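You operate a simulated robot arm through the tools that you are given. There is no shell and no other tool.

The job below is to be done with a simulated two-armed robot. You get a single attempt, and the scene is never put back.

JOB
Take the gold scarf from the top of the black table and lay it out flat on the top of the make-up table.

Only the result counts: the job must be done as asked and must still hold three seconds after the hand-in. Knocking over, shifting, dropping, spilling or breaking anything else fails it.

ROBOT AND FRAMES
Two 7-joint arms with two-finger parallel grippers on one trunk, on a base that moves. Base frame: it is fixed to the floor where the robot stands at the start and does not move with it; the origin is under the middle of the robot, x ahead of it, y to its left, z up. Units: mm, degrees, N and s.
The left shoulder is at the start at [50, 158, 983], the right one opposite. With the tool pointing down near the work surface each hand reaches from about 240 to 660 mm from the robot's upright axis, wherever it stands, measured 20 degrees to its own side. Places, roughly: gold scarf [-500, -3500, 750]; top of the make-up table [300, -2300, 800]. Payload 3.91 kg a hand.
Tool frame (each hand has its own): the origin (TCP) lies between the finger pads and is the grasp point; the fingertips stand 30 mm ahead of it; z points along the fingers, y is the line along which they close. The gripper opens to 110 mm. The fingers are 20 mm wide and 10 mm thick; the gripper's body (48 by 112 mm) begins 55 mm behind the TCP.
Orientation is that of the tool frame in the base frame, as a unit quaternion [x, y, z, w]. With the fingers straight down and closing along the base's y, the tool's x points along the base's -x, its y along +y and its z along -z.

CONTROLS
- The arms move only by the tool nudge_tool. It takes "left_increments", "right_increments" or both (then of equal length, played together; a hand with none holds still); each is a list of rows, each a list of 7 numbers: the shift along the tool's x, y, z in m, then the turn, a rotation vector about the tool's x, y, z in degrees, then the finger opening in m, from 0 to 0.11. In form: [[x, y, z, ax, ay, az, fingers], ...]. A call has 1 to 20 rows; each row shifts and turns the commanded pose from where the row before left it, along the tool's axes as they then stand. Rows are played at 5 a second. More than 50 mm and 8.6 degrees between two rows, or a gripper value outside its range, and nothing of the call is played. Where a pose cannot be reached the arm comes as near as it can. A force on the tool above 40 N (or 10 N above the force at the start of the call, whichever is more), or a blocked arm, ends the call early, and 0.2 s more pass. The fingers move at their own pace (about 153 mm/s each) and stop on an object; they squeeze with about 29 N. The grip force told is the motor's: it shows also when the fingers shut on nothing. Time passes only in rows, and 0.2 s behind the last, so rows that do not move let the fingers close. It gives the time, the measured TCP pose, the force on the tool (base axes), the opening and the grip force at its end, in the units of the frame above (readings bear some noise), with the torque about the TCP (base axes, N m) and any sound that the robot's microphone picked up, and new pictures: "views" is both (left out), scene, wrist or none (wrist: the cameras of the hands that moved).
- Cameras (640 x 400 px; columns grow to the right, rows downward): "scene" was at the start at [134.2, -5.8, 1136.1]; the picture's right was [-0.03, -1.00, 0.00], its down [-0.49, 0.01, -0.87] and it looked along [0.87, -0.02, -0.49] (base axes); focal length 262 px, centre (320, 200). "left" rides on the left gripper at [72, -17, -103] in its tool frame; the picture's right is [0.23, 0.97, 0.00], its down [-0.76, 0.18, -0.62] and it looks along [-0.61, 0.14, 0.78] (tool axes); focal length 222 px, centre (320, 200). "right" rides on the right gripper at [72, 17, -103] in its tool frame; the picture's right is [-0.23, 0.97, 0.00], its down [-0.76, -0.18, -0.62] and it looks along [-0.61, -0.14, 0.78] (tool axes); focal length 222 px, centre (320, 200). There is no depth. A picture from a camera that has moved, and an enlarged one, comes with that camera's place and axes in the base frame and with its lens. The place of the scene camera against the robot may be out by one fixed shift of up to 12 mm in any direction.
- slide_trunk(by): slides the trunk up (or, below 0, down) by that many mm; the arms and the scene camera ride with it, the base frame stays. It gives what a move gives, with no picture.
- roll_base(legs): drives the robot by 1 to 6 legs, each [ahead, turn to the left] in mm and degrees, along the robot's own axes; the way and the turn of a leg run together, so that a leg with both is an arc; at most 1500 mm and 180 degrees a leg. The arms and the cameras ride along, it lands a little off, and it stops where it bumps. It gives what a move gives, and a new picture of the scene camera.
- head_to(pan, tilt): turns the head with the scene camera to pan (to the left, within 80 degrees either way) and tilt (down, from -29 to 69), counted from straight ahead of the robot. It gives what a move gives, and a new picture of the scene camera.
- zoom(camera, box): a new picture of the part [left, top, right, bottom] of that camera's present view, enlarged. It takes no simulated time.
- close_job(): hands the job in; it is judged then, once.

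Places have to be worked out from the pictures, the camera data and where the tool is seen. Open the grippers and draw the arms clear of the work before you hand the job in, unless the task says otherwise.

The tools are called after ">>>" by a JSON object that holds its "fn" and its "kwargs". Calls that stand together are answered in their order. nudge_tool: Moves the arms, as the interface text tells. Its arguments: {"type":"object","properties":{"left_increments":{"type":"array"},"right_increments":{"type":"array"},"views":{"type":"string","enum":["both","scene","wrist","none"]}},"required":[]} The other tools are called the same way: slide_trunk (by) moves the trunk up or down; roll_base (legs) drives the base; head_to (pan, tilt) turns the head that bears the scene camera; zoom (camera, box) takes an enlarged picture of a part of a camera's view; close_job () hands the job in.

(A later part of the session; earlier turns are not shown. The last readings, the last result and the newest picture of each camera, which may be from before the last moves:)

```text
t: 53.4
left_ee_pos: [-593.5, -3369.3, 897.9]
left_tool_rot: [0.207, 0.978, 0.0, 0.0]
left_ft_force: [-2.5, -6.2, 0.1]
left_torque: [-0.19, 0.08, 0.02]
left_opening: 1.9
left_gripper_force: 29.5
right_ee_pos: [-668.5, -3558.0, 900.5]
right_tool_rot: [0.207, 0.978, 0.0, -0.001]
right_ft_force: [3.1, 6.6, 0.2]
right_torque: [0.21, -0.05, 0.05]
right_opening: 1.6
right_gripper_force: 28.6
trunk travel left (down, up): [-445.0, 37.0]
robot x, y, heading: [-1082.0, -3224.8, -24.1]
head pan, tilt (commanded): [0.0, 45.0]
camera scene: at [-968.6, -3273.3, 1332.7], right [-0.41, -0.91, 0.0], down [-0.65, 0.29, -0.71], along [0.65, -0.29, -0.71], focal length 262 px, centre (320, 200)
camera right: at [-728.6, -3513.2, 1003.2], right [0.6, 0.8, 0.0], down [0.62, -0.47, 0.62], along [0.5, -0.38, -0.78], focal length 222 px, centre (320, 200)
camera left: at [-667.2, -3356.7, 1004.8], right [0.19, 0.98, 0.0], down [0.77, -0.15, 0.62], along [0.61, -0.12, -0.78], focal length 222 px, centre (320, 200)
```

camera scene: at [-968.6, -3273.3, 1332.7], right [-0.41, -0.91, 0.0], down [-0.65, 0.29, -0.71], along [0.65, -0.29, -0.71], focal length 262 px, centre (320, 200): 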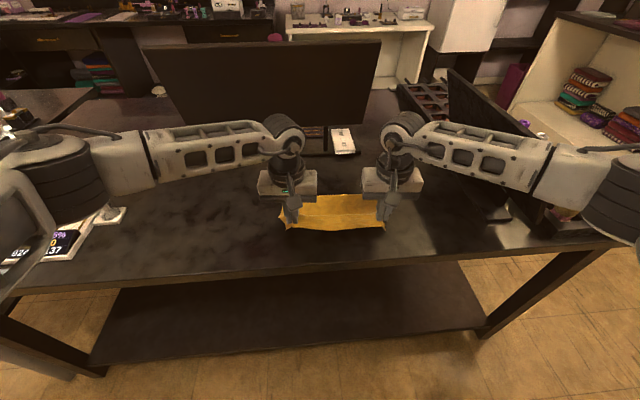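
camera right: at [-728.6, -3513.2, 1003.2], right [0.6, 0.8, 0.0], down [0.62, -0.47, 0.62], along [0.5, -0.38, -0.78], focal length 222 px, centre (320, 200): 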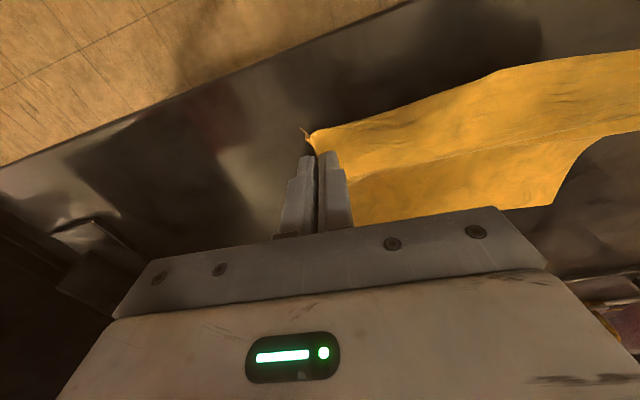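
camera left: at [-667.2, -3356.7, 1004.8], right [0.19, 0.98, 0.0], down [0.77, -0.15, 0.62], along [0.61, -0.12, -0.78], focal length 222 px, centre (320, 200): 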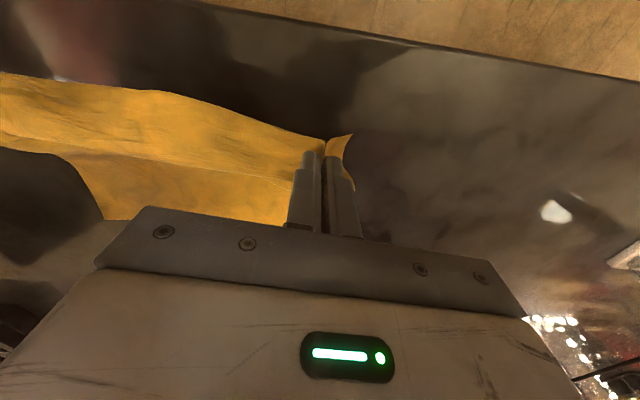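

The scarf is rising with both hands, with about 6 N of sideways tension. I'll ease the tension by bringing the hands 4 mm closer each and lift to about z=1100.

>>> {"fn": "nudge_tool", "kwargs": {"left_increments": [[0, -0.002, -0.02, 0, 0, 0, 0.0], [0, -0.002, -0.025, 0, 0, 0, 0.0], [0, 0, -0.025, 0, 0, 0, 0.0], [0, 0, -0.025, 0, 0, 0, 0.0], [0, 0, -0.025, 0, 0, 0, 0.0], [0, 0, -0.025, 0, 0, 0, 0.0], [0, 0, -0.025, 0, 0, 0, 0.0], [0, 0, -0.025, 0, 0, 0, 0.0], [0, 0, -0.025, 0, 0, 0, 0.0], [0, 0, 0, 0, 0, 0, 0.0]], "right_increments": [[0, 0.002, -0.02, 0, 0, 0, 0.0], [0, 0.002, -0.025, 0, 0, 0, 0.0], [0, 0, -0.025, 0, 0, 0, 0.0], [0, 0, -0.025, 0, 0, 0, 0.0], [0, 0, -0.025, 0, 0, 0, 0.0], [0, 0, -0.025, 0, 0, 0, 0.0], [0, 0, -0.025, 0, 0, 0, 0.0], [0, 0, -0.025, 0, 0, 0, 0.0], [0, 0, -0.025, 0, 0, 0, 0.0], [0, 0, 0, 0, 0, 0, 0.0]], "views": "both"}}

```text
t: 55.6
left_ee_pos: [-596.9, -3372.9, 1119.2]
left_tool_rot: [0.207, 0.978, 0.0, 0.0]
left_ft_force: [0.5, -0.7, -0.5]
left_torque: [-0.02, -0.01, 0.01]
left_opening: 2.1
left_gripper_force: 28.9
right_ee_pos: [-668.1, -3553.9, 1117.6]
right_tool_rot: [0.207, 0.978, 0.0, 0.0]
right_ft_force: [0.1, -1.1, -0.7]
right_torque: [0.01, 0.02, 0.0]
right_opening: 1.6
right_gripper_force: 28.8
trunk travel left (down, up): [-445.0, 37.0]
robot x, y, heading: [-1081.3, -3222.8, -24.0]
head pan, tilt (commanded): [0.0, 45.0]
camera scene: at [-968.5, -3273.4, 1332.7], right [-0.41, -0.91, 0.0], down [-0.65, 0.29, -0.71], along [0.65, -0.29, -0.71], focal length 262 px, centre (320, 200)
camera right: at [-728.0, -3509.3, 1221.9], right [0.6, 0.8, 0.0], down [0.62, -0.47, 0.62], along [0.5, -0.38, -0.78], focal length 222 px, centre (320, 200)
camera left: at [-669.8, -3359.8, 1225.0], right [0.19, 0.98, 0.0], down [0.77, -0.15, 0.62], along [0.61, -0.12, -0.78], focal length 222 px, centre (320, 200)
```

scene: 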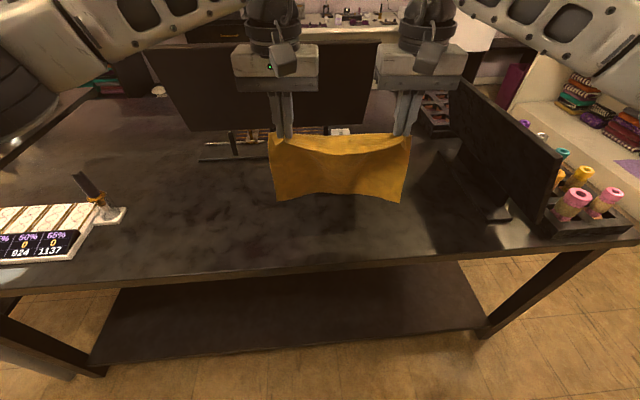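
right: 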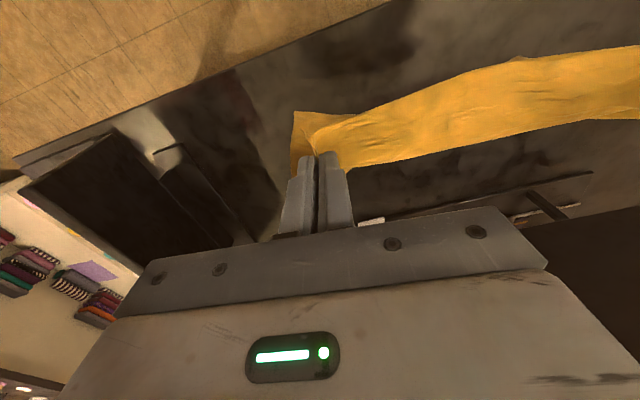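
left: 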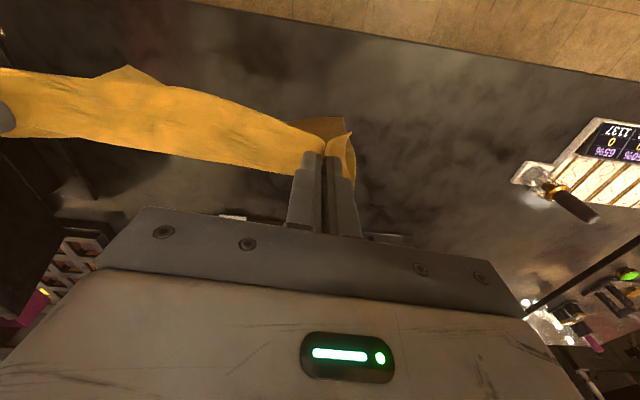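

The scarf hangs cleanly from both hands. I'll back away from the table about 275 mm, then turn left to head back along the corridor.

>>> {"fn": "roll_base", "kwargs": {"legs": [[-275, 0], [0, 92.4]]}}

>>> {"fn": "head_to", "kwargs": {"pan": 0, "tilt": 25}}

```text
t: 61.4
left_ee_pos: [-1198.7, -2617.7, 1118.9]
left_tool_rot: [-0.56, 0.828, 0.0, 0.0]
left_ft_force: [0.2, 0.3, 0.1]
left_torque: [-0.04, -0.02, -0.02]
left_opening: 1.9
left_gripper_force: 29.2
right_ee_pos: [-1014.7, -2682.3, 1117.5]
right_tool_rot: [-0.56, 0.828, -0.001, 0.0]
right_ft_force: [-0.8, 0.4, -0.3]
right_torque: [-0.02, -0.02, 0.0]
right_opening: 1.9
right_gripper_force: 28.8
trunk travel left (down, up): [-445.0, 37.0]
robot x, y, heading: [-1334.8, -3107.9, 67.9]
head pan, tilt (commanded): [0.0, 45.0]
camera scene: at [-1285.2, -2998.8, 1332.7], right [0.93, -0.37, 0.0], down [-0.26, -0.66, -0.71], along [0.26, 0.66, -0.71], focal length 262 px, centre (320, 200)
```

scene: 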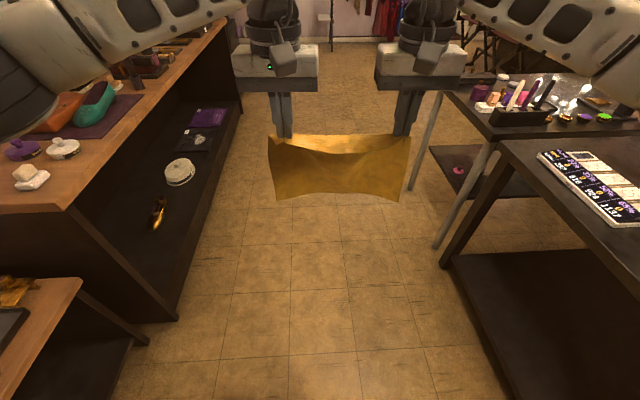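

```text
t: 62.2
left_ee_pos: [-1198.8, -2615.8, 1119.0]
left_tool_rot: [-0.56, 0.829, -0.001, 0.0]
left_ft_force: [0.4, -0.1, -0.4]
left_torque: [0.02, -0.02, -0.02]
left_opening: 2.1
left_gripper_force: 29.3
right_ee_pos: [-1014.0, -2681.8, 1118.7]
right_tool_rot: [-0.56, 0.829, 0.0, 0.001]
right_ft_force: [-0.5, 0.2, -0.2]
right_torque: [0.0, 0.0, -0.02]
right_opening: 1.7
right_gripper_force: 29.3
trunk travel left (down, up): [-445.0, 37.0]
robot x, y, heading: [-1334.6, -3107.4, 68.1]
head pan, tilt (commanded): [0.0, 25.0]
camera scene: at [-1281.0, -2988.8, 1363.2], right [0.93, -0.37, 0.0], down [-0.16, -0.39, -0.91], along [0.34, 0.84, -0.42], focal length 262 px, centre (320, 200)
```

scene: 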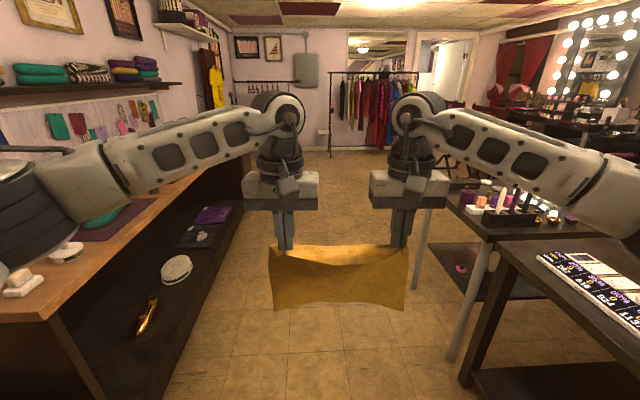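

The corridor ahead is clear and the scarf hangs between the hands. I'll drive straight back along the corridor past the make-up table.

>>> {"fn": "roll_base", "kwargs": {"legs": [[1200, 0.4]]}}

>>> {"fn": "roll_base", "kwargs": {"legs": [[1250, 0]]}}

```text
t: 68.3
left_ee_pos: [-784.6, -1500.3, 1118.8]
left_tool_rot: [-0.572, 0.82, 0.0, 0.0]
left_ft_force: [0.8, 0.2, -0.7]
left_torque: [-0.01, 0.01, -0.01]
left_opening: 1.8
left_gripper_force: 28.9
right_ee_pos: [-599.5, -1561.9, 1116.3]
right_tool_rot: [-0.572, 0.82, 0.0, 0.0]
right_ft_force: [0.7, -0.6, 0.4]
right_torque: [0.0, 0.03, -0.01]
right_opening: 1.9
right_gripper_force: 29.1
trunk travel left (down, up): [-445.0, 37.0]
robot x, y, heading: [-903.9, -1996.2, 69.9]
head pan, tilt (commanded): [0.0, 25.0]
camera scene: at [-856.3, -1875.5, 1363.3], right [0.94, -0.35, 0.0], down [-0.15, -0.4, -0.91], along [0.31, 0.85, -0.42], focal length 262 px, centre (320, 200)
```

scene: 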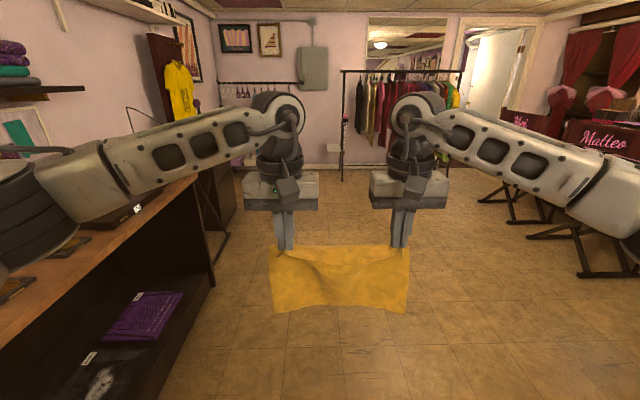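

```text
t: 74.5
left_ee_pos: [-335.8, -346.1, 1119.4]
left_tool_rot: [-0.564, 0.826, 0.0, 0.001]
left_ft_force: [0.1, 0.4, 0.6]
left_torque: [0.0, 0.02, 0.0]
left_opening: 1.9
left_gripper_force: 29.1
right_ee_pos: [-151.4, -409.9, 1116.8]
right_tool_rot: [-0.564, 0.826, 0.001, -0.001]
right_ft_force: [-0.7, 0.5, -0.2]
right_torque: [0.0, 0.02, -0.06]
right_opening: 1.7
right_gripper_force: 29.2
trunk travel left (down, up): [-445.0, 37.0]
robot x, y, heading: [-464.4, -841.9, 68.5]
head pan, tilt (commanded): [0.0, 25.0]
camera scene: at [-414.5, -719.3, 1363.3], right [0.93, -0.36, 0.0], down [-0.15, -0.39, -0.91], along [0.33, 0.84, -0.42], focal length 262 px, centre (320, 200)
```

scene: 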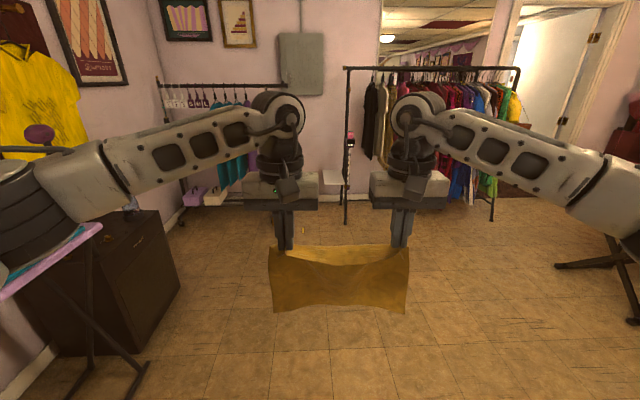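

I'm past the make-up table at the open floor. I'll turn right 90° to face along its front side and look.

>>> {"fn": "roll_base", "kwargs": {"legs": [[0, -90]]}}

>>> {"fn": "head_to", "kwargs": {"pan": -40, "tilt": 25}}

```text
t: 78.8
left_ee_pos: [26.5, -966.5, 1118.7]
left_tool_rot: [0.182, 0.983, 0.0, 0.0]
left_ft_force: [-0.5, -0.3, 0.0]
left_torque: [-0.01, -0.03, 0.04]
left_opening: 2.0
left_gripper_force: 29.1
right_ee_pos: [-35.1, -1153.3, 1118.3]
right_tool_rot: [0.182, 0.983, 0.0, 0.0]
right_ft_force: [0.1, 0.1, 0.3]
right_torque: [-0.02, -0.03, 0.02]
right_opening: 1.8
right_gripper_force: 28.4
trunk travel left (down, up): [-445.0, 37.0]
robot x, y, heading: [-466.3, -838.0, -20.8]
head pan, tilt (commanded): [0.0, 25.0]
camera scene: at [-339.4, -890.1, 1363.3], right [-0.36, -0.93, 0.0], down [-0.39, 0.15, -0.91], along [0.85, -0.33, -0.42], focal length 262 px, centre (320, 200)
```

scene: 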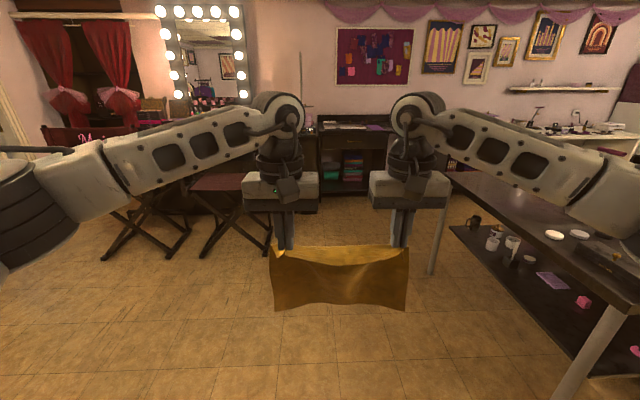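

```text
t: 79.8
left_ee_pos: [26.0, -966.6, 1118.8]
left_tool_rot: [0.182, 0.983, 0.0, 0.0]
left_ft_force: [-0.4, -0.1, -0.2]
left_torque: [0.02, 0.03, 0.01]
left_opening: 1.8
left_gripper_force: 29.1
right_ee_pos: [-35.7, -1152.1, 1118.1]
right_tool_rot: [0.182, 0.983, 0.0, 0.0]
right_ft_force: [0.2, 0.2, 0.7]
right_torque: [0.02, -0.01, 0.0]
right_opening: 1.7
right_gripper_force: 29.0
trunk travel left (down, up): [-445.0, 37.0]
robot x, y, heading: [-463.1, -838.8, -20.9]
head pan, tilt (commanded): [-40.0, 25.0]
camera scene: at [-380.7, -937.5, 1363.3], right [-0.87, -0.48, 0.0], down [-0.2, 0.37, -0.91], along [0.44, -0.79, -0.42], focal length 262 px, centre (320, 200)
```

scene: 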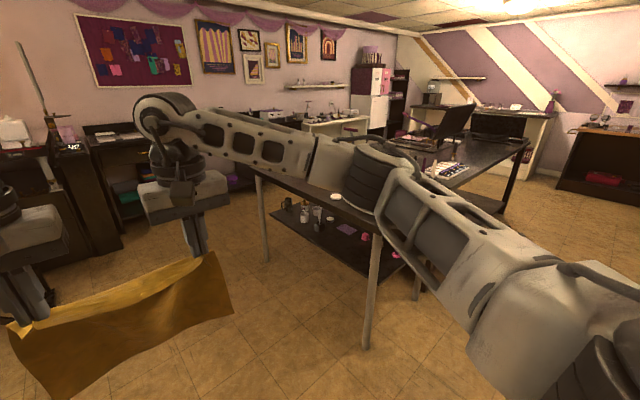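

The floor ahead between the table and the chairs is clear. I'll angle slightly right and drive along the front of the make-up table, then turn right to face it at its empty left part.

>>> {"fn": "roll_base", "kwargs": {"legs": [[0, -6.2], [760, 0]]}}

>>> {"fn": "head_to", "kwargs": {"pan": 0, "tilt": 25}}

```text
t: 84.4
left_ee_pos: [668.7, -1367.7, 1118.7]
left_tool_rot: [0.24, 0.971, 0.0, 0.0]
left_ft_force: [1.3, -0.6, 0.4]
left_torque: [0.0, -0.03, 0.01]
left_opening: 1.9
left_gripper_force: 29.0
right_ee_pos: [585.3, -1543.1, 1117.7]
right_tool_rot: [0.24, 0.971, 0.0, 0.001]
right_ft_force: [-0.1, 0.3, -0.6]
right_torque: [0.01, 0.0, 0.01]
right_opening: 1.5
right_gripper_force: 28.8
trunk travel left (down, up): [-445.0, 37.0]
robot x, y, heading: [197.7, -1184.6, -27.6]
head pan, tilt (commanded): [-40.0, 25.0]
camera scene: at [267.9, -1290.0, 1363.3], right [-0.93, -0.38, 0.0], down [-0.16, 0.39, -0.91], along [0.34, -0.84, -0.42], focal length 262 px, centre (320, 200)
```

scene: 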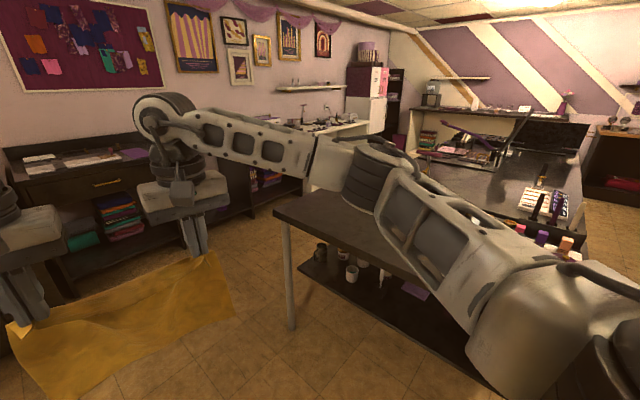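

```text
t: 85.5
left_ee_pos: [668.5, -1367.7, 1118.5]
left_tool_rot: [0.241, 0.97, 0.0, 0.0]
left_ft_force: [1.1, 0.1, -0.3]
left_torque: [-0.02, 0.02, 0.01]
left_opening: 2.0
left_gripper_force: 28.7
right_ee_pos: [584.2, -1542.8, 1117.5]
right_tool_rot: [0.24, 0.971, 0.0, -0.001]
right_ft_force: [0.0, 0.6, 0.4]
right_torque: [0.0, 0.01, 0.01]
right_opening: 1.7
right_gripper_force: 28.2
trunk travel left (down, up): [-445.0, 37.0]
robot x, y, heading: [192.8, -1181.5, -28.0]
head pan, tilt (commanded): [0.0, 25.0]
camera scene: at [314.3, -1247.6, 1363.3], right [-0.47, -0.88, 0.0], down [-0.37, 0.2, -0.91], along [0.8, -0.42, -0.42], focal length 262 px, centre (320, 200)
```

scene: 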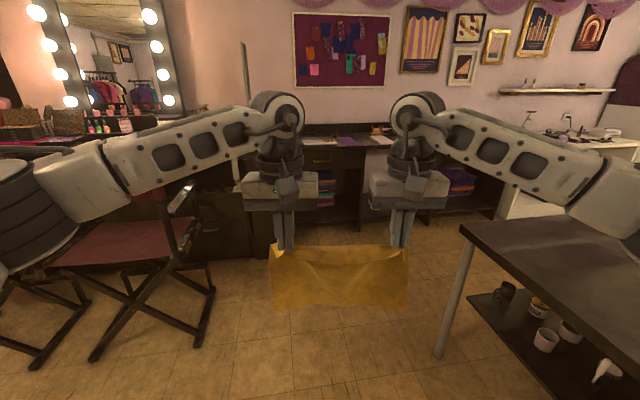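

The table's front-left corner is at about [880, -2225] and the chairs stay clear to my left. I'll drive 780 mm further along and turn right to face the table's empty left half.

>>> {"fn": "roll_base", "kwargs": {"legs": [[780, 0], [0, -83.5]]}}

>>> {"fn": "head_to", "kwargs": {"pan": 0, "tilt": 35}}

```text
t: 93.2
left_ee_pos: [735.2, -2040.7, 1119.0]
left_tool_rot: [0.831, 0.556, 0.0, 0.001]
left_ft_force: [-0.1, -0.9, -0.6]
left_torque: [0.04, 0.02, 0.04]
left_opening: 1.8
left_gripper_force: 28.6
right_ee_pos: [552.5, -1974.1, 1117.8]
right_tool_rot: [0.832, 0.555, 0.001, -0.001]
right_ft_force: [0.9, -0.5, 0.8]
right_torque: [0.0, -0.01, 0.03]
right_opening: 2.0
right_gripper_force: 28.7
trunk travel left (down, up): [-445.0, 37.0]
robot x, y, heading: [878.0, -1548.3, -112.5]
head pan, tilt (commanded): [0.0, 25.0]
camera scene: at [829.6, -1676.4, 1363.3], right [-0.92, 0.38, 0.0], down [0.16, 0.39, -0.91], along [-0.35, -0.84, -0.42], focal length 262 px, centre (320, 200)
```

scene: 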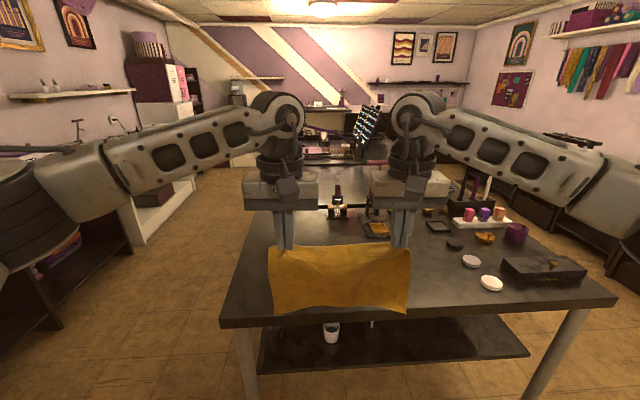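

```text
t: 94.0
left_ee_pos: [736.8, -2040.8, 1118.7]
left_tool_rot: [0.832, 0.555, -0.002, 0.001]
left_ft_force: [0.8, -0.8, 0.3]
left_torque: [-0.02, 0.01, 0.01]
left_opening: 1.9
left_gripper_force: 29.8
right_ee_pos: [553.1, -1973.3, 1118.4]
right_tool_rot: [0.832, 0.554, 0.0, 0.0]
right_ft_force: [-0.6, 0.1, 0.0]
right_torque: [0.0, 0.0, 0.02]
right_opening: 1.5
right_gripper_force: 28.3
trunk travel left (down, up): [-445.0, 37.0]
robot x, y, heading: [875.2, -1553.3, -112.7]
head pan, tilt (commanded): [0.0, 35.0]
camera scene: at [831.3, -1672.7, 1347.6], right [-0.92, 0.38, 0.0], down [0.22, 0.53, -0.82], along [-0.31, -0.76, -0.57], focal length 262 px, centre (320, 200)
```

scene: 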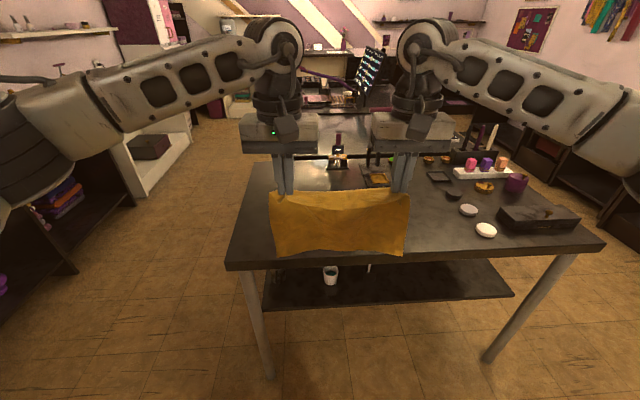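

Facing the table: its front edge is about 640 mm ahead, its left corner about 250 mm to my left, and the discs and trays lie well to the right and beyond. I'll straighten by 3° and advance 230 mm first, then check clearance looking down.

>>> {"fn": "roll_base", "kwargs": {"legs": [[0, 3], [230, 0]]}}

>>> {"fn": "head_to", "kwargs": {"pan": 0, "tilt": 60}}

```text
t: 96.1
left_ee_pos: [685.6, -2264.5, 1120.0]
left_tool_rot: [0.817, 0.577, 0.0, 0.0]
left_ft_force: [0.1, 0.1, 0.0]
left_torque: [0.0, -0.02, 0.01]
left_opening: 1.9
left_gripper_force: 29.3
right_ee_pos: [499.7, -2206.8, 1118.3]
right_tool_rot: [0.816, 0.578, 0.0, 0.001]
right_ft_force: [-0.7, 0.1, -0.9]
right_torque: [0.02, 0.0, 0.02]
right_opening: 1.7
right_gripper_force: 29.2
trunk travel left (down, up): [-445.0, 37.0]
robot x, y, heading: [798.0, -1768.1, -109.4]
head pan, tilt (commanded): [0.0, 35.0]
camera scene: at [760.9, -1891.6, 1347.5], right [-0.94, 0.33, 0.0], down [0.19, 0.54, -0.82], along [-0.27, -0.77, -0.57], focal length 262 px, centre (320, 200)
```

scene: 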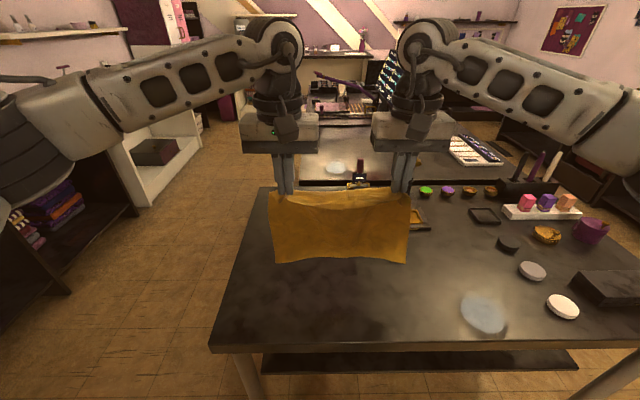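

```text
t: 97.0
left_ee_pos: [685.2, -2263.3, 1118.6]
left_tool_rot: [0.817, 0.577, -0.001, 0.001]
left_ft_force: [0.0, 0.1, 0.4]
left_torque: [0.01, 0.02, 0.01]
left_opening: 2.1
left_gripper_force: 29.3
right_ee_pos: [499.4, -2206.9, 1118.4]
right_tool_rot: [0.817, 0.577, 0.0, 0.0]
right_ft_force: [0.1, -0.6, -0.9]
right_torque: [0.02, 0.01, 0.0]
right_opening: 1.9
right_gripper_force: 29.1
trunk travel left (down, up): [-445.0, 37.0]
robot x, y, heading: [800.1, -1767.2, -109.5]
head pan, tilt (commanded): [0.0, 60.0]
camera scene: at [768.3, -1870.8, 1313.3], right [-0.94, 0.33, 0.0], down [0.29, 0.82, -0.5], along [-0.17, -0.47, -0.87], focal length 262 px, centre (320, 200)
```

scene: 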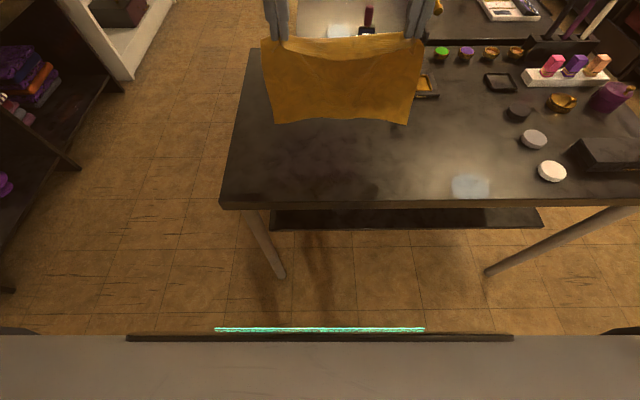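

My base does not stick out past the torso line, and the table edge is about 391 mm ahead, so I'll advance 40 mm more. The target region (clear of discs and tray) is directly under and in front of the scarf.

>>> {"fn": "roll_base", "kwargs": {"legs": [[40, 0]]}}

>>> {"fn": "head_to", "kwargs": {"pan": 0, "tilt": 50}}

```text
t: 97.9
left_ee_pos: [671.7, -2302.0, 1118.1]
left_tool_rot: [0.817, 0.576, 0.0, 0.0]
left_ft_force: [-0.1, -0.3, -0.3]
left_torque: [-0.03, -0.02, 0.0]
left_opening: 1.9
left_gripper_force: 29.3
right_ee_pos: [485.7, -2244.9, 1118.4]
right_tool_rot: [0.817, 0.576, 0.0, 0.001]
right_ft_force: [-0.6, -0.1, -0.4]
right_torque: [0.03, -0.02, 0.01]
right_opening: 1.6
right_gripper_force: 29.1
trunk travel left (down, up): [-445.0, 37.0]
robot x, y, heading: [785.9, -1805.1, -109.6]
head pan, tilt (commanded): [0.0, 60.0]
camera scene: at [754.4, -1909.6, 1313.1], right [-0.94, 0.33, 0.0], down [0.29, 0.82, -0.5], along [-0.17, -0.47, -0.87], focal length 262 px, centre (320, 200)
```

scene: 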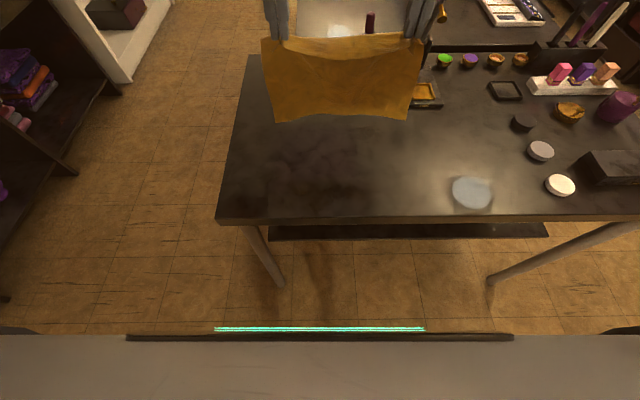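

```text
t: 98.6
left_ee_pos: [671.4, -2300.6, 1120.0]
left_tool_rot: [0.817, 0.577, -0.001, 0.0]
left_ft_force: [-0.5, 0.1, 0.2]
left_torque: [-0.03, 0.01, -0.01]
left_opening: 1.7
left_gripper_force: 29.0
right_ee_pos: [486.0, -2244.0, 1117.8]
right_tool_rot: [0.818, 0.576, 0.0, 0.001]
right_ft_force: [-1.0, -1.0, 0.3]
right_torque: [0.0, 0.02, 0.03]
right_opening: 1.8
right_gripper_force: 29.3
trunk travel left (down, up): [-445.0, 37.0]
robot x, y, heading: [788.8, -1804.8, -109.0]
head pan, tilt (commanded): [0.0, 50.0]
camera scene: at [751.4, -1918.2, 1325.8], right [-0.94, 0.33, 0.0], down [0.26, 0.72, -0.64], along [-0.21, -0.61, -0.77], focal length 262 px, centre (320, 200)
```

scene: 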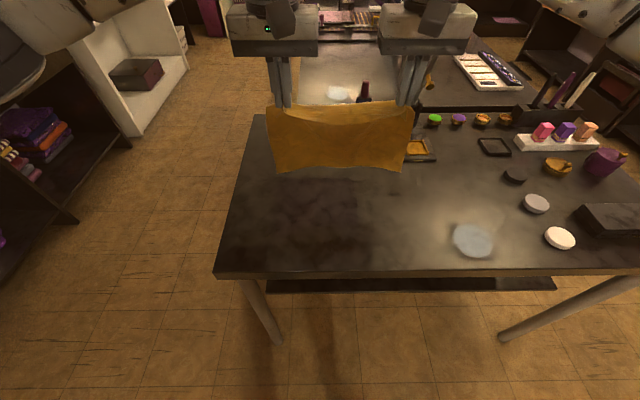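

Everything is as expected: edge about 366 mm ahead, and a free area beyond it. I'll move both hands 118 mm forward and lower them until the scarf's lower edge is near the table.

>>> {"fn": "nudge_tool", "kwargs": {"left_increments": [[-0.0236, 0, 0, 0, 0, 0, 0.0], [-0.0236, 0, 0, 0, 0, 0, 0.0], [-0.0236, 0, 0, 0, 0, 0, 0.0], [-0.0236, 0, 0, 0, 0, 0, 0.0], [-0.0236, 0, 0.01, 0, 0, 0, 0.0], [0, 0, 0.02, 0, 0, 0, 0.0], [0, 0, 0.02, 0, 0, 0, 0.0], [0, 0, 0.02, 0, 0, 0, 0.0], [0, 0, 0.02, 0, 0, 0, 0.0], [0, 0, 0.01, 0, 0, 0, 0.0], [0, 0, 0, 0, 0, 0, 0.0]], "right_increments": [[-0.0236, 0, 0, 0, 0, 0, 0.0], [-0.0236, 0, 0, 0, 0, 0, 0.0], [-0.0236, 0, 0, 0, 0, 0, 0.0], [-0.0236, 0, 0, 0, 0, 0, 0.0], [-0.0236, 0, 0.01, 0, 0, 0, 0.0], [0, 0, 0.02, 0, 0, 0, 0.0], [0, 0, 0.02, 0, 0, 0, 0.0], [0, 0, 0.02, 0, 0, 0, 0.0], [0, 0, 0.02, 0, 0, 0, 0.0], [0, 0, 0.01, 0, 0, 0, 0.0], [0, 0, 0, 0, 0, 0, 0.0]], "views": "both"}}

```text
t: 101.0
left_ee_pos: [647.0, -2396.4, 1017.5]
left_tool_rot: [0.817, 0.577, 0.0, 0.0]
left_ft_force: [-7.6, 1.4, -0.3]
left_torque: [0.05, 0.26, -0.01]
left_opening: 2.1
left_gripper_force: 29.3
left hand out of reach, approached as far as the arm can: row 5
right_ee_pos: [451.0, -2346.5, 1022.1]
right_tool_rot: [0.817, 0.577, -0.001, 0.001]
right_ft_force: [7.8, -2.1, 0.3]
right_torque: [-0.04, -0.19, 0.06]
right_opening: 1.6
right_gripper_force: 28.9
right hand out of reach, approached as far as the arm can: row 5
trunk travel left (down, up): [-445.0, 37.0]
robot x, y, heading: [787.2, -1805.4, -109.6]
head pan, tilt (commanded): [0.0, 50.0]
camera scene: at [751.5, -1918.2, 1325.8], right [-0.94, 0.33, 0.0], down [0.26, 0.72, -0.64], along [-0.21, -0.61, -0.77], focal length 262 px, centre (320, 200)
camera right: at [490.5, -2283.0, 1125.1], right [0.84, -0.54, 0.0], down [-0.42, -0.66, 0.62], along [-0.34, -0.53, -0.78], focal length 222 px, centre (320, 200)
camera left: at [655.8, -2323.0, 1122.8], right [0.99, -0.11, 0.0], down [-0.09, -0.78, 0.62], along [-0.07, -0.62, -0.78], focal length 222 px, centre (320, 200)
```

scene: 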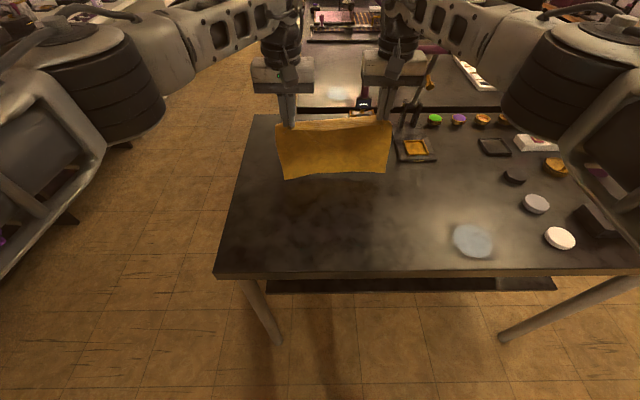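
right: 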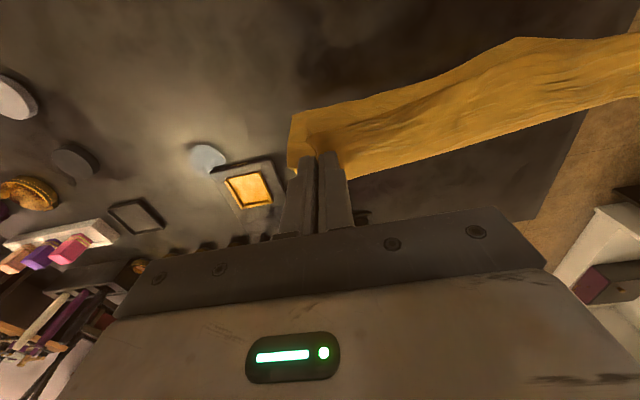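
left: 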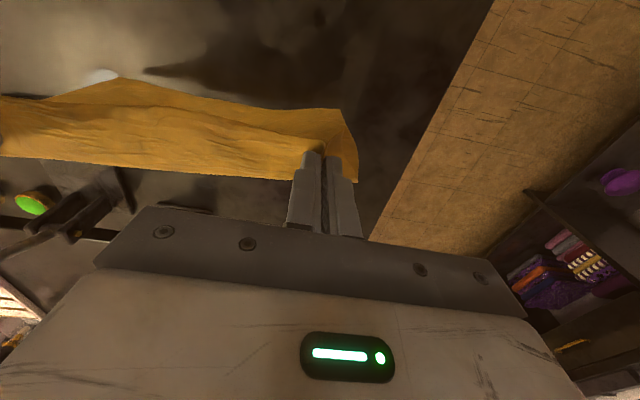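

Both arms hit their reach limit at that height and the hands ended slightly spread, with 8 N of tension. I'll relax by moving the right hand 10 mm back and 7 mm in, then roll the base 30 mm forward to win the missing distance (the base has plenty of room).

>>> {"fn": "nudge_tool", "kwargs": {"right_increments": [[0.005, 0.0035, 0, 0, 0, 0, 0.0], [0.005, 0.0035, 0, 0, 0, 0, 0.0], [0, 0, 0, 0, 0, 0, 0.0]], "left_increments": [[0, 0, 0, 0, 0, 0, 0.0], [0, 0, 0, 0, 0, 0, 0.0], [0, 0, 0, 0, 0, 0, 0.0]], "views": "scene"}}

>>> {"fn": "roll_base", "kwargs": {"legs": [[30, 0]]}}

```text
t: 101.8
left_ee_pos: [649.6, -2396.9, 1017.6]
left_tool_rot: [0.816, 0.578, 0.0, 0.001]
left_ft_force: [-1.8, 0.6, 0.4]
left_torque: [0.02, 0.07, 0.04]
left_opening: 1.8
left_gripper_force: 28.9
right_ee_pos: [458.1, -2338.8, 1020.5]
right_tool_rot: [0.818, 0.576, -0.001, -0.001]
right_ft_force: [1.4, 0.1, 0.0]
right_torque: [0.01, -0.04, 0.01]
right_opening: 1.4
right_gripper_force: 29.4
trunk travel left (down, up): [-445.0, 37.0]
robot x, y, heading: [788.2, -1804.8, -109.5]
head pan, tilt (commanded): [0.0, 50.0]
camera scene: at [751.4, -1918.3, 1325.8], right [-0.94, 0.33, 0.0], down [0.26, 0.72, -0.64], along [-0.21, -0.61, -0.77], focal length 262 px, centre (320, 200)
```

scene: 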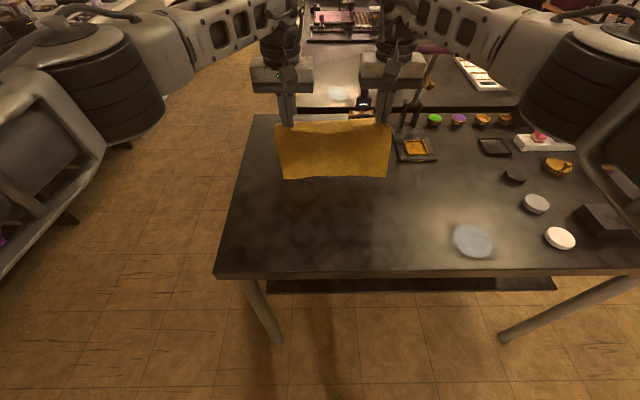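

```text
t: 102.6
left_ee_pos: [636.1, -2425.9, 1016.2]
left_tool_rot: [0.817, 0.577, 0.0, 0.0]
left_ft_force: [-0.5, -0.3, -0.7]
left_torque: [0.0, 0.0, 0.02]
left_opening: 2.0
left_gripper_force: 28.7
right_ee_pos: [450.3, -2366.2, 1020.7]
right_tool_rot: [0.817, 0.577, 0.0, 0.0]
right_ft_force: [0.8, -0.6, -0.3]
right_torque: [0.01, -0.01, 0.02]
right_opening: 1.7
right_gripper_force: 28.7
trunk travel left (down, up): [-445.0, 37.0]
robot x, y, heading: [778.0, -1831.6, -109.4]
head pan, tilt (commanded): [0.0, 50.0]
camera scene: at [741.1, -1947.2, 1325.7], right [-0.94, 0.33, 0.0], down [0.26, 0.72, -0.64], along [-0.21, -0.6, -0.77], focal length 262 px, centre (320, 200)
```

scene: 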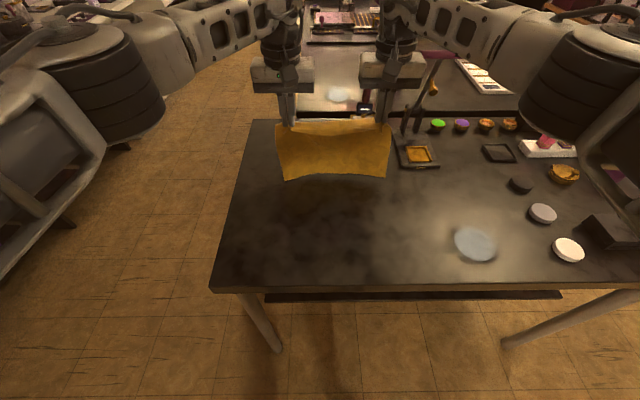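

The scarf hangs about 40 mm above the free patch, safely clear of the little press tray behind it. I'll lower it until its far edge touches and begin pulling back toward me.

>>> {"fn": "nudge_tool", "kwargs": {"left_increments": [[0, 0, 0.016, 0, 0, 0, 0.0], [0, 0, 0.015, 0, 0, 0, 0.0], [0.015, 0, 0.005, 0, 0, 0, 0.0], [0.025, 0, 0.004, 0, 0, 0, 0.0], [0.025, 0, 0.006, 0, 0, 0, 0.0], [0.025, 0, 0.01, 0, 0, 0, 0.0]], "right_increments": [[0, 0, 0.02, 0, 0, 0, 0.0], [0, 0, 0.015, 0, 0, 0, 0.0], [0.015, 0, 0.005, 0, 0, 0, 0.0], [0.025, 0, 0.004, 0, 0, 0, 0.0], [0.025, 0, 0.006, 0, 0, 0, 0.0], [0.025, 0, 0.01, 0, 0, 0, 0.0]], "views": "both"}}

```text
t: 104.0
left_ee_pos: [669.3, -2337.6, 960.1]
left_tool_rot: [0.816, 0.579, 0.0, -0.001]
left_ft_force: [0.8, 0.8, -0.1]
left_torque: [-0.01, 0.01, 0.02]
left_opening: 1.7
left_gripper_force: 28.6
right_ee_pos: [481.3, -2281.6, 962.1]
right_tool_rot: [0.817, 0.576, -0.001, 0.001]
right_ft_force: [0.6, -0.2, -0.4]
right_torque: [-0.01, 0.03, 0.02]
right_opening: 2.1
right_gripper_force: 29.2
trunk travel left (down, up): [-445.0, 37.0]
robot x, y, heading: [782.1, -1832.1, -109.6]
head pan, tilt (commanded): [0.0, 50.0]
camera scene: at [741.6, -1945.8, 1325.9], right [-0.94, 0.33, 0.0], down [0.26, 0.72, -0.64], along [-0.21, -0.61, -0.77], focal length 262 px, centre (320, 200)
camera right: at [520.2, -2217.7, 1066.6], right [0.84, -0.54, 0.0], down [-0.42, -0.66, 0.62], along [-0.34, -0.53, -0.78], focal length 222 px, centre (320, 200)
camera left: at [677.5, -2264.8, 1067.1], right [0.99, -0.11, 0.0], down [-0.09, -0.78, 0.62], along [-0.07, -0.62, -0.78], focal length 222 px, centre (320, 200)
```

scene: 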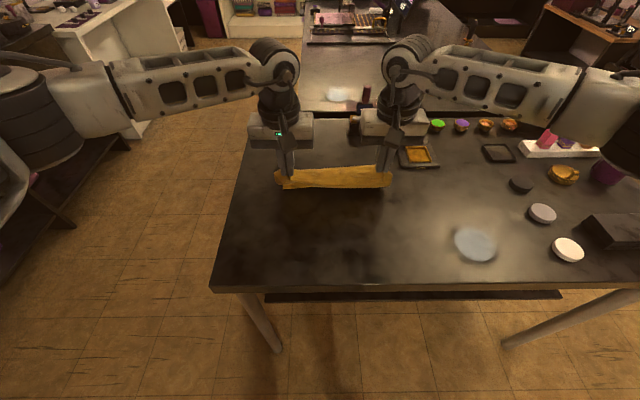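
right: 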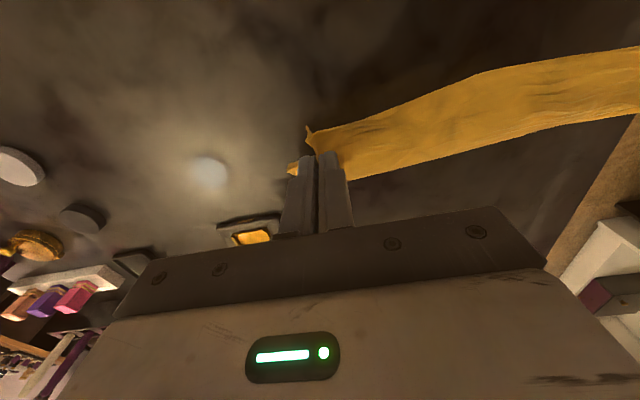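
left: 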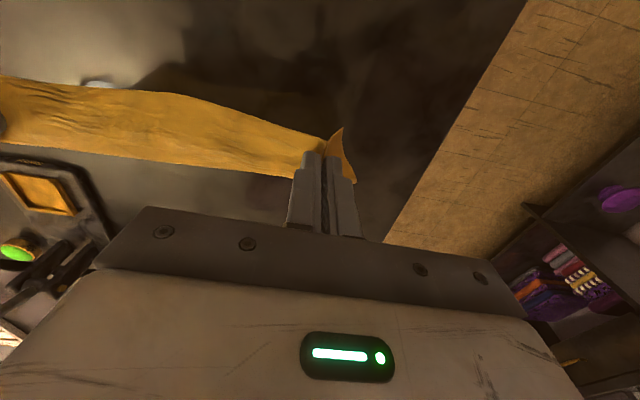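

The far edge is resting on the table at about 610–628 mm ahead while the hands have pulled back. I'll continue back and down along an arc to lay it out.

>>> {"fn": "nudge_tool", "kwargs": {"left_increments": [[0.029, 0, 0.006, 0, 0, 0, 0.0], [0.025, 0, 0.013, 0, 0, 0, 0.0], [0.015, 0, 0.017, 0, 0, 0, 0.0], [0.013, 0, 0.02, 0, 0, 0, 0.0], [0.01, 0, 0.02, 0, 0, 0, 0.0], [0.008, 0, 0.02, 0, 0, 0, 0.0]], "right_increments": [[0.029, 0, 0.006, 0, 0, 0, 0.0], [0.025, 0, 0.013, 0, 0, 0, 0.0], [0.015, 0, 0.017, 0, 0, 0, 0.0], [0.013, 0, 0.02, 0, 0, 0, 0.0], [0.01, 0, 0.02, 0, 0, 0, 0.0], [0.008, 0, 0.02, 0, 0, 0, 0.0]], "views": "both"}}

```text
t: 105.4
left_ee_pos: [701.8, -2245.7, 864.6]
left_tool_rot: [0.817, 0.577, -0.001, 0.001]
left_ft_force: [-0.2, 0.1, 0.0]
left_torque: [-0.03, 0.0, 0.06]
left_opening: 1.7
left_gripper_force: 28.6
right_ee_pos: [513.1, -2187.9, 864.5]
right_tool_rot: [0.817, 0.576, 0.0, 0.0]
right_ft_force: [0.3, 0.4, -0.2]
right_torque: [-0.02, 0.01, 0.01]
right_opening: 1.7
right_gripper_force: 29.2
trunk travel left (down, up): [-445.0, 37.0]
robot x, y, heading: [775.4, -1833.3, -109.6]
head pan, tilt (commanded): [0.0, 50.0]
camera scene: at [741.5, -1946.1, 1325.9], right [-0.94, 0.33, 0.0], down [0.26, 0.72, -0.64], along [-0.21, -0.61, -0.77], focal length 262 px, centre (320, 200)
camera right: at [552.9, -2124.9, 969.1], right [0.84, -0.54, 0.0], down [-0.42, -0.66, 0.62], along [-0.34, -0.52, -0.78], focal length 222 px, centre (320, 200)
camera left: at [710.3, -2171.8, 970.2], right [0.99, -0.11, 0.0], down [-0.09, -0.78, 0.62], along [-0.07, -0.62, -0.78], focal length 222 px, centre (320, 200)
```

scene: 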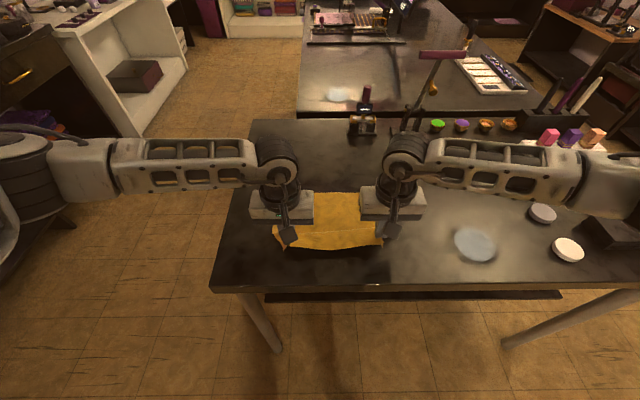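
right: 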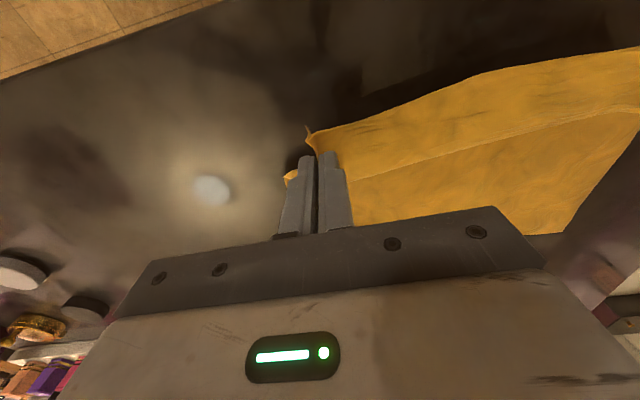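
left: 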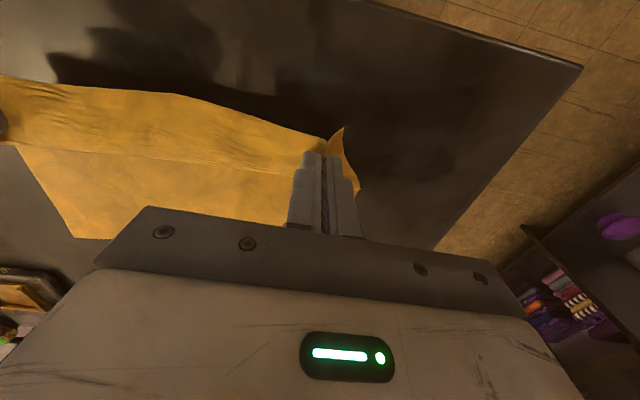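

The far part now lies flat (far corners at about 587 mm ahead, 276 mm apart), with the near part still rising to the fingers. I'll continue back and down to near the table, spreading the hands slightly.

>>> {"fn": "nudge_tool", "kwargs": {"left_increments": [[0.013, 0.001, 0.008, 0, 0, 0, 0.0], [0.01, 0.001, 0.01, 0, 0, 0, 0.0], [0.007, 0, 0.009, 0, 0, 0, 0.0], [0.003, 0, 0.003, 0, 0, 0, 0.0], [0, 0, 0, 0, 0, 0, 0.0]], "right_increments": [[0.013, -0.001, 0.008, 0, 0, 0, 0.0], [0.01, -0.001, 0.01, 0, 0, 0, 0.0], [0.007, 0, 0.009, 0, 0, 0, 0.0], [0.003, 0, 0.003, 0, 0, 0, 0.0], [0, 0, 0, 0, 0, 0, 0.0]], "views": "both"}}

```text
t: 106.6
left_ee_pos: [713.7, -2215.6, 835.0]
left_tool_rot: [0.817, 0.577, -0.002, -0.001]
left_ft_force: [-3.2, 0.2, -0.8]
left_torque: [0.04, 0.11, 0.03]
left_opening: 2.0
left_gripper_force: 29.1
right_ee_pos: [523.5, -2155.5, 834.4]
right_tool_rot: [0.817, 0.577, 0.0, 0.0]
right_ft_force: [2.7, -1.7, 0.7]
right_torque: [-0.02, -0.1, 0.01]
right_opening: 1.7
right_gripper_force: 28.7
trunk travel left (down, up): [-445.0, 37.0]
robot x, y, heading: [777.0, -1833.2, -109.8]
head pan, tilt (commanded): [0.0, 50.0]
camera scene: at [741.5, -1946.1, 1325.8], right [-0.94, 0.33, 0.0], down [0.26, 0.72, -0.64], along [-0.21, -0.61, -0.77], focal length 262 px, centre (320, 200)
camera right: at [562.3, -2092.6, 938.7], right [0.84, -0.54, 0.0], down [-0.42, -0.66, 0.62], along [-0.34, -0.53, -0.78], focal length 222 px, centre (320, 200)
camera left: at [722.5, -2141.9, 940.6], right [0.99, -0.11, 0.0], down [-0.09, -0.78, 0.62], along [-0.07, -0.62, -0.78], focal length 222 px, centre (320, 200)
```

scene: 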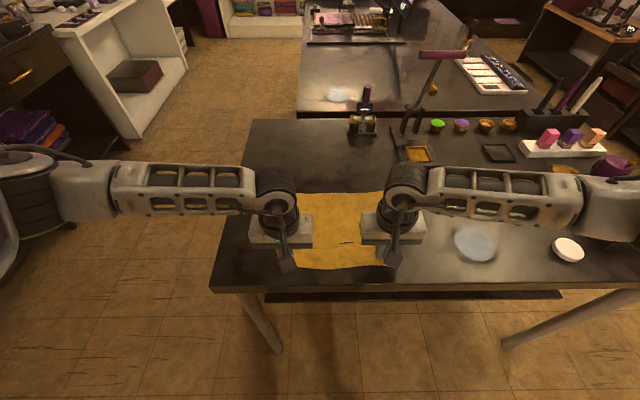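
right: 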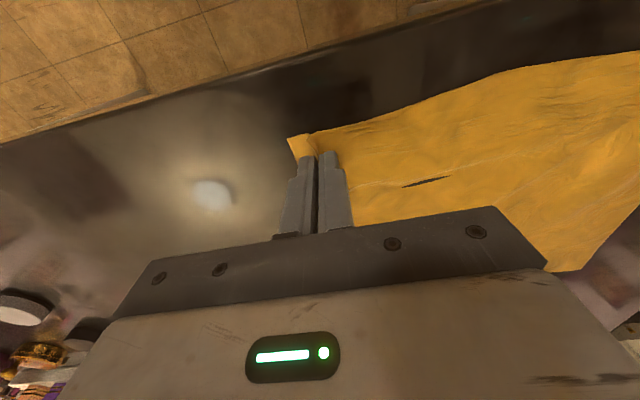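
left: 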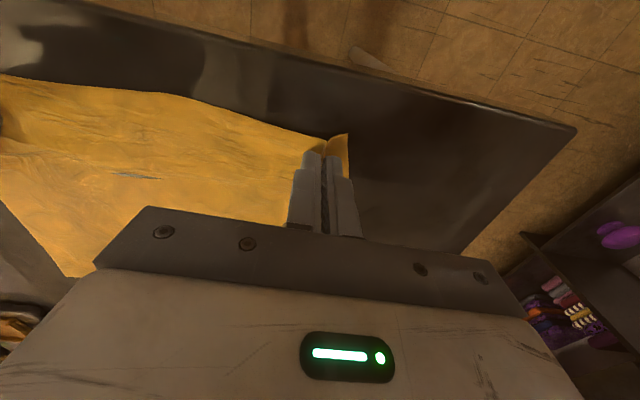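

The scarf is almost fully laid out and the near edge is just above the table. I'll lower to contact, as at the grasp, before opening.

>>> {"fn": "nudge_tool", "kwargs": {"left_increments": [[0.001, 0, 0.002, 0, 0, 0, 0.0], [0.001, 0, 0.002, 0, 0, 0, 0.0], [0, 0, 0.001, 0, 0, 0, 0.0]], "right_increments": [[0.001, 0, 0.002, 0, 0, 0, 0.0], [0.001, 0, 0.002, 0, 0, 0, 0.0], [0, 0, 0.001, 0, 0, 0, 0.0]], "views": "none"}}

```text
t: 107.4
left_ee_pos: [714.1, -2212.9, 832.1]
left_tool_rot: [0.817, 0.576, -0.002, 0.0]
left_ft_force: [-2.4, 1.6, 6.3]
left_torque: [0.06, 0.03, 0.01]
left_opening: 2.0
left_gripper_force: 28.9
right_ee_pos: [521.8, -2153.5, 831.8]
right_tool_rot: [0.817, 0.577, -0.001, 0.0]
right_ft_force: [3.3, -1.3, 0.8]
right_torque: [-0.05, -0.11, 0.03]
right_opening: 1.8
right_gripper_force: 28.6
trunk travel left (down, up): [-445.0, 37.0]
robot x, y, heading: [775.6, -1832.0, -109.6]
head pan, tilt (commanded): [0.0, 50.0]
```

The left hand touches (6 N) and the right not quite. I'll lower the right a bit more, then open both slowly to 40 mm while pressing, so the bunched fold gets pulled flat again.

>>> {"fn": "nudge_tool", "kwargs": {"left_increments": [[0, 0, 0.001, 0, 0, 0, 0.0], [0, 0, 0, 0, 0, 0, 0.0], [0, 0, 0, 0, 0, 0, 0.0]], "right_increments": [[0, 0, 0.002, 0, 0, 0, 0.0], [0, 0, 0.002, 0, 0, 0, 0.0], [0, 0, 0, 0, 0, 0, 0.0]], "views": "none"}}

```text
t: 108.3
left_ee_pos: [713.6, -2212.1, 830.9]
left_tool_rot: [0.817, 0.576, -0.002, 0.0]
left_ft_force: [-0.2, 0.8, 9.3]
left_torque: [0.07, -0.02, 0.03]
left_opening: 2.0
left_gripper_force: 28.5
right_ee_pos: [523.5, -2156.3, 831.4]
right_tool_rot: [0.816, 0.578, -0.004, 0.004]
right_ft_force: [0.1, 2.4, 13.6]
right_torque: [0.16, -0.01, 0.01]
right_opening: 1.6
right_gripper_force: 29.0
trunk travel left (down, up): [-445.0, 37.0]
robot x, y, heading: [777.6, -1832.2, -109.5]
head pan, tilt (commanded): [0.0, 50.0]
stopped in row 3 (right hand): the force on the tool passed its limit at 42 N (the readings are from after the stop); the commanded pose is now the measured one
```

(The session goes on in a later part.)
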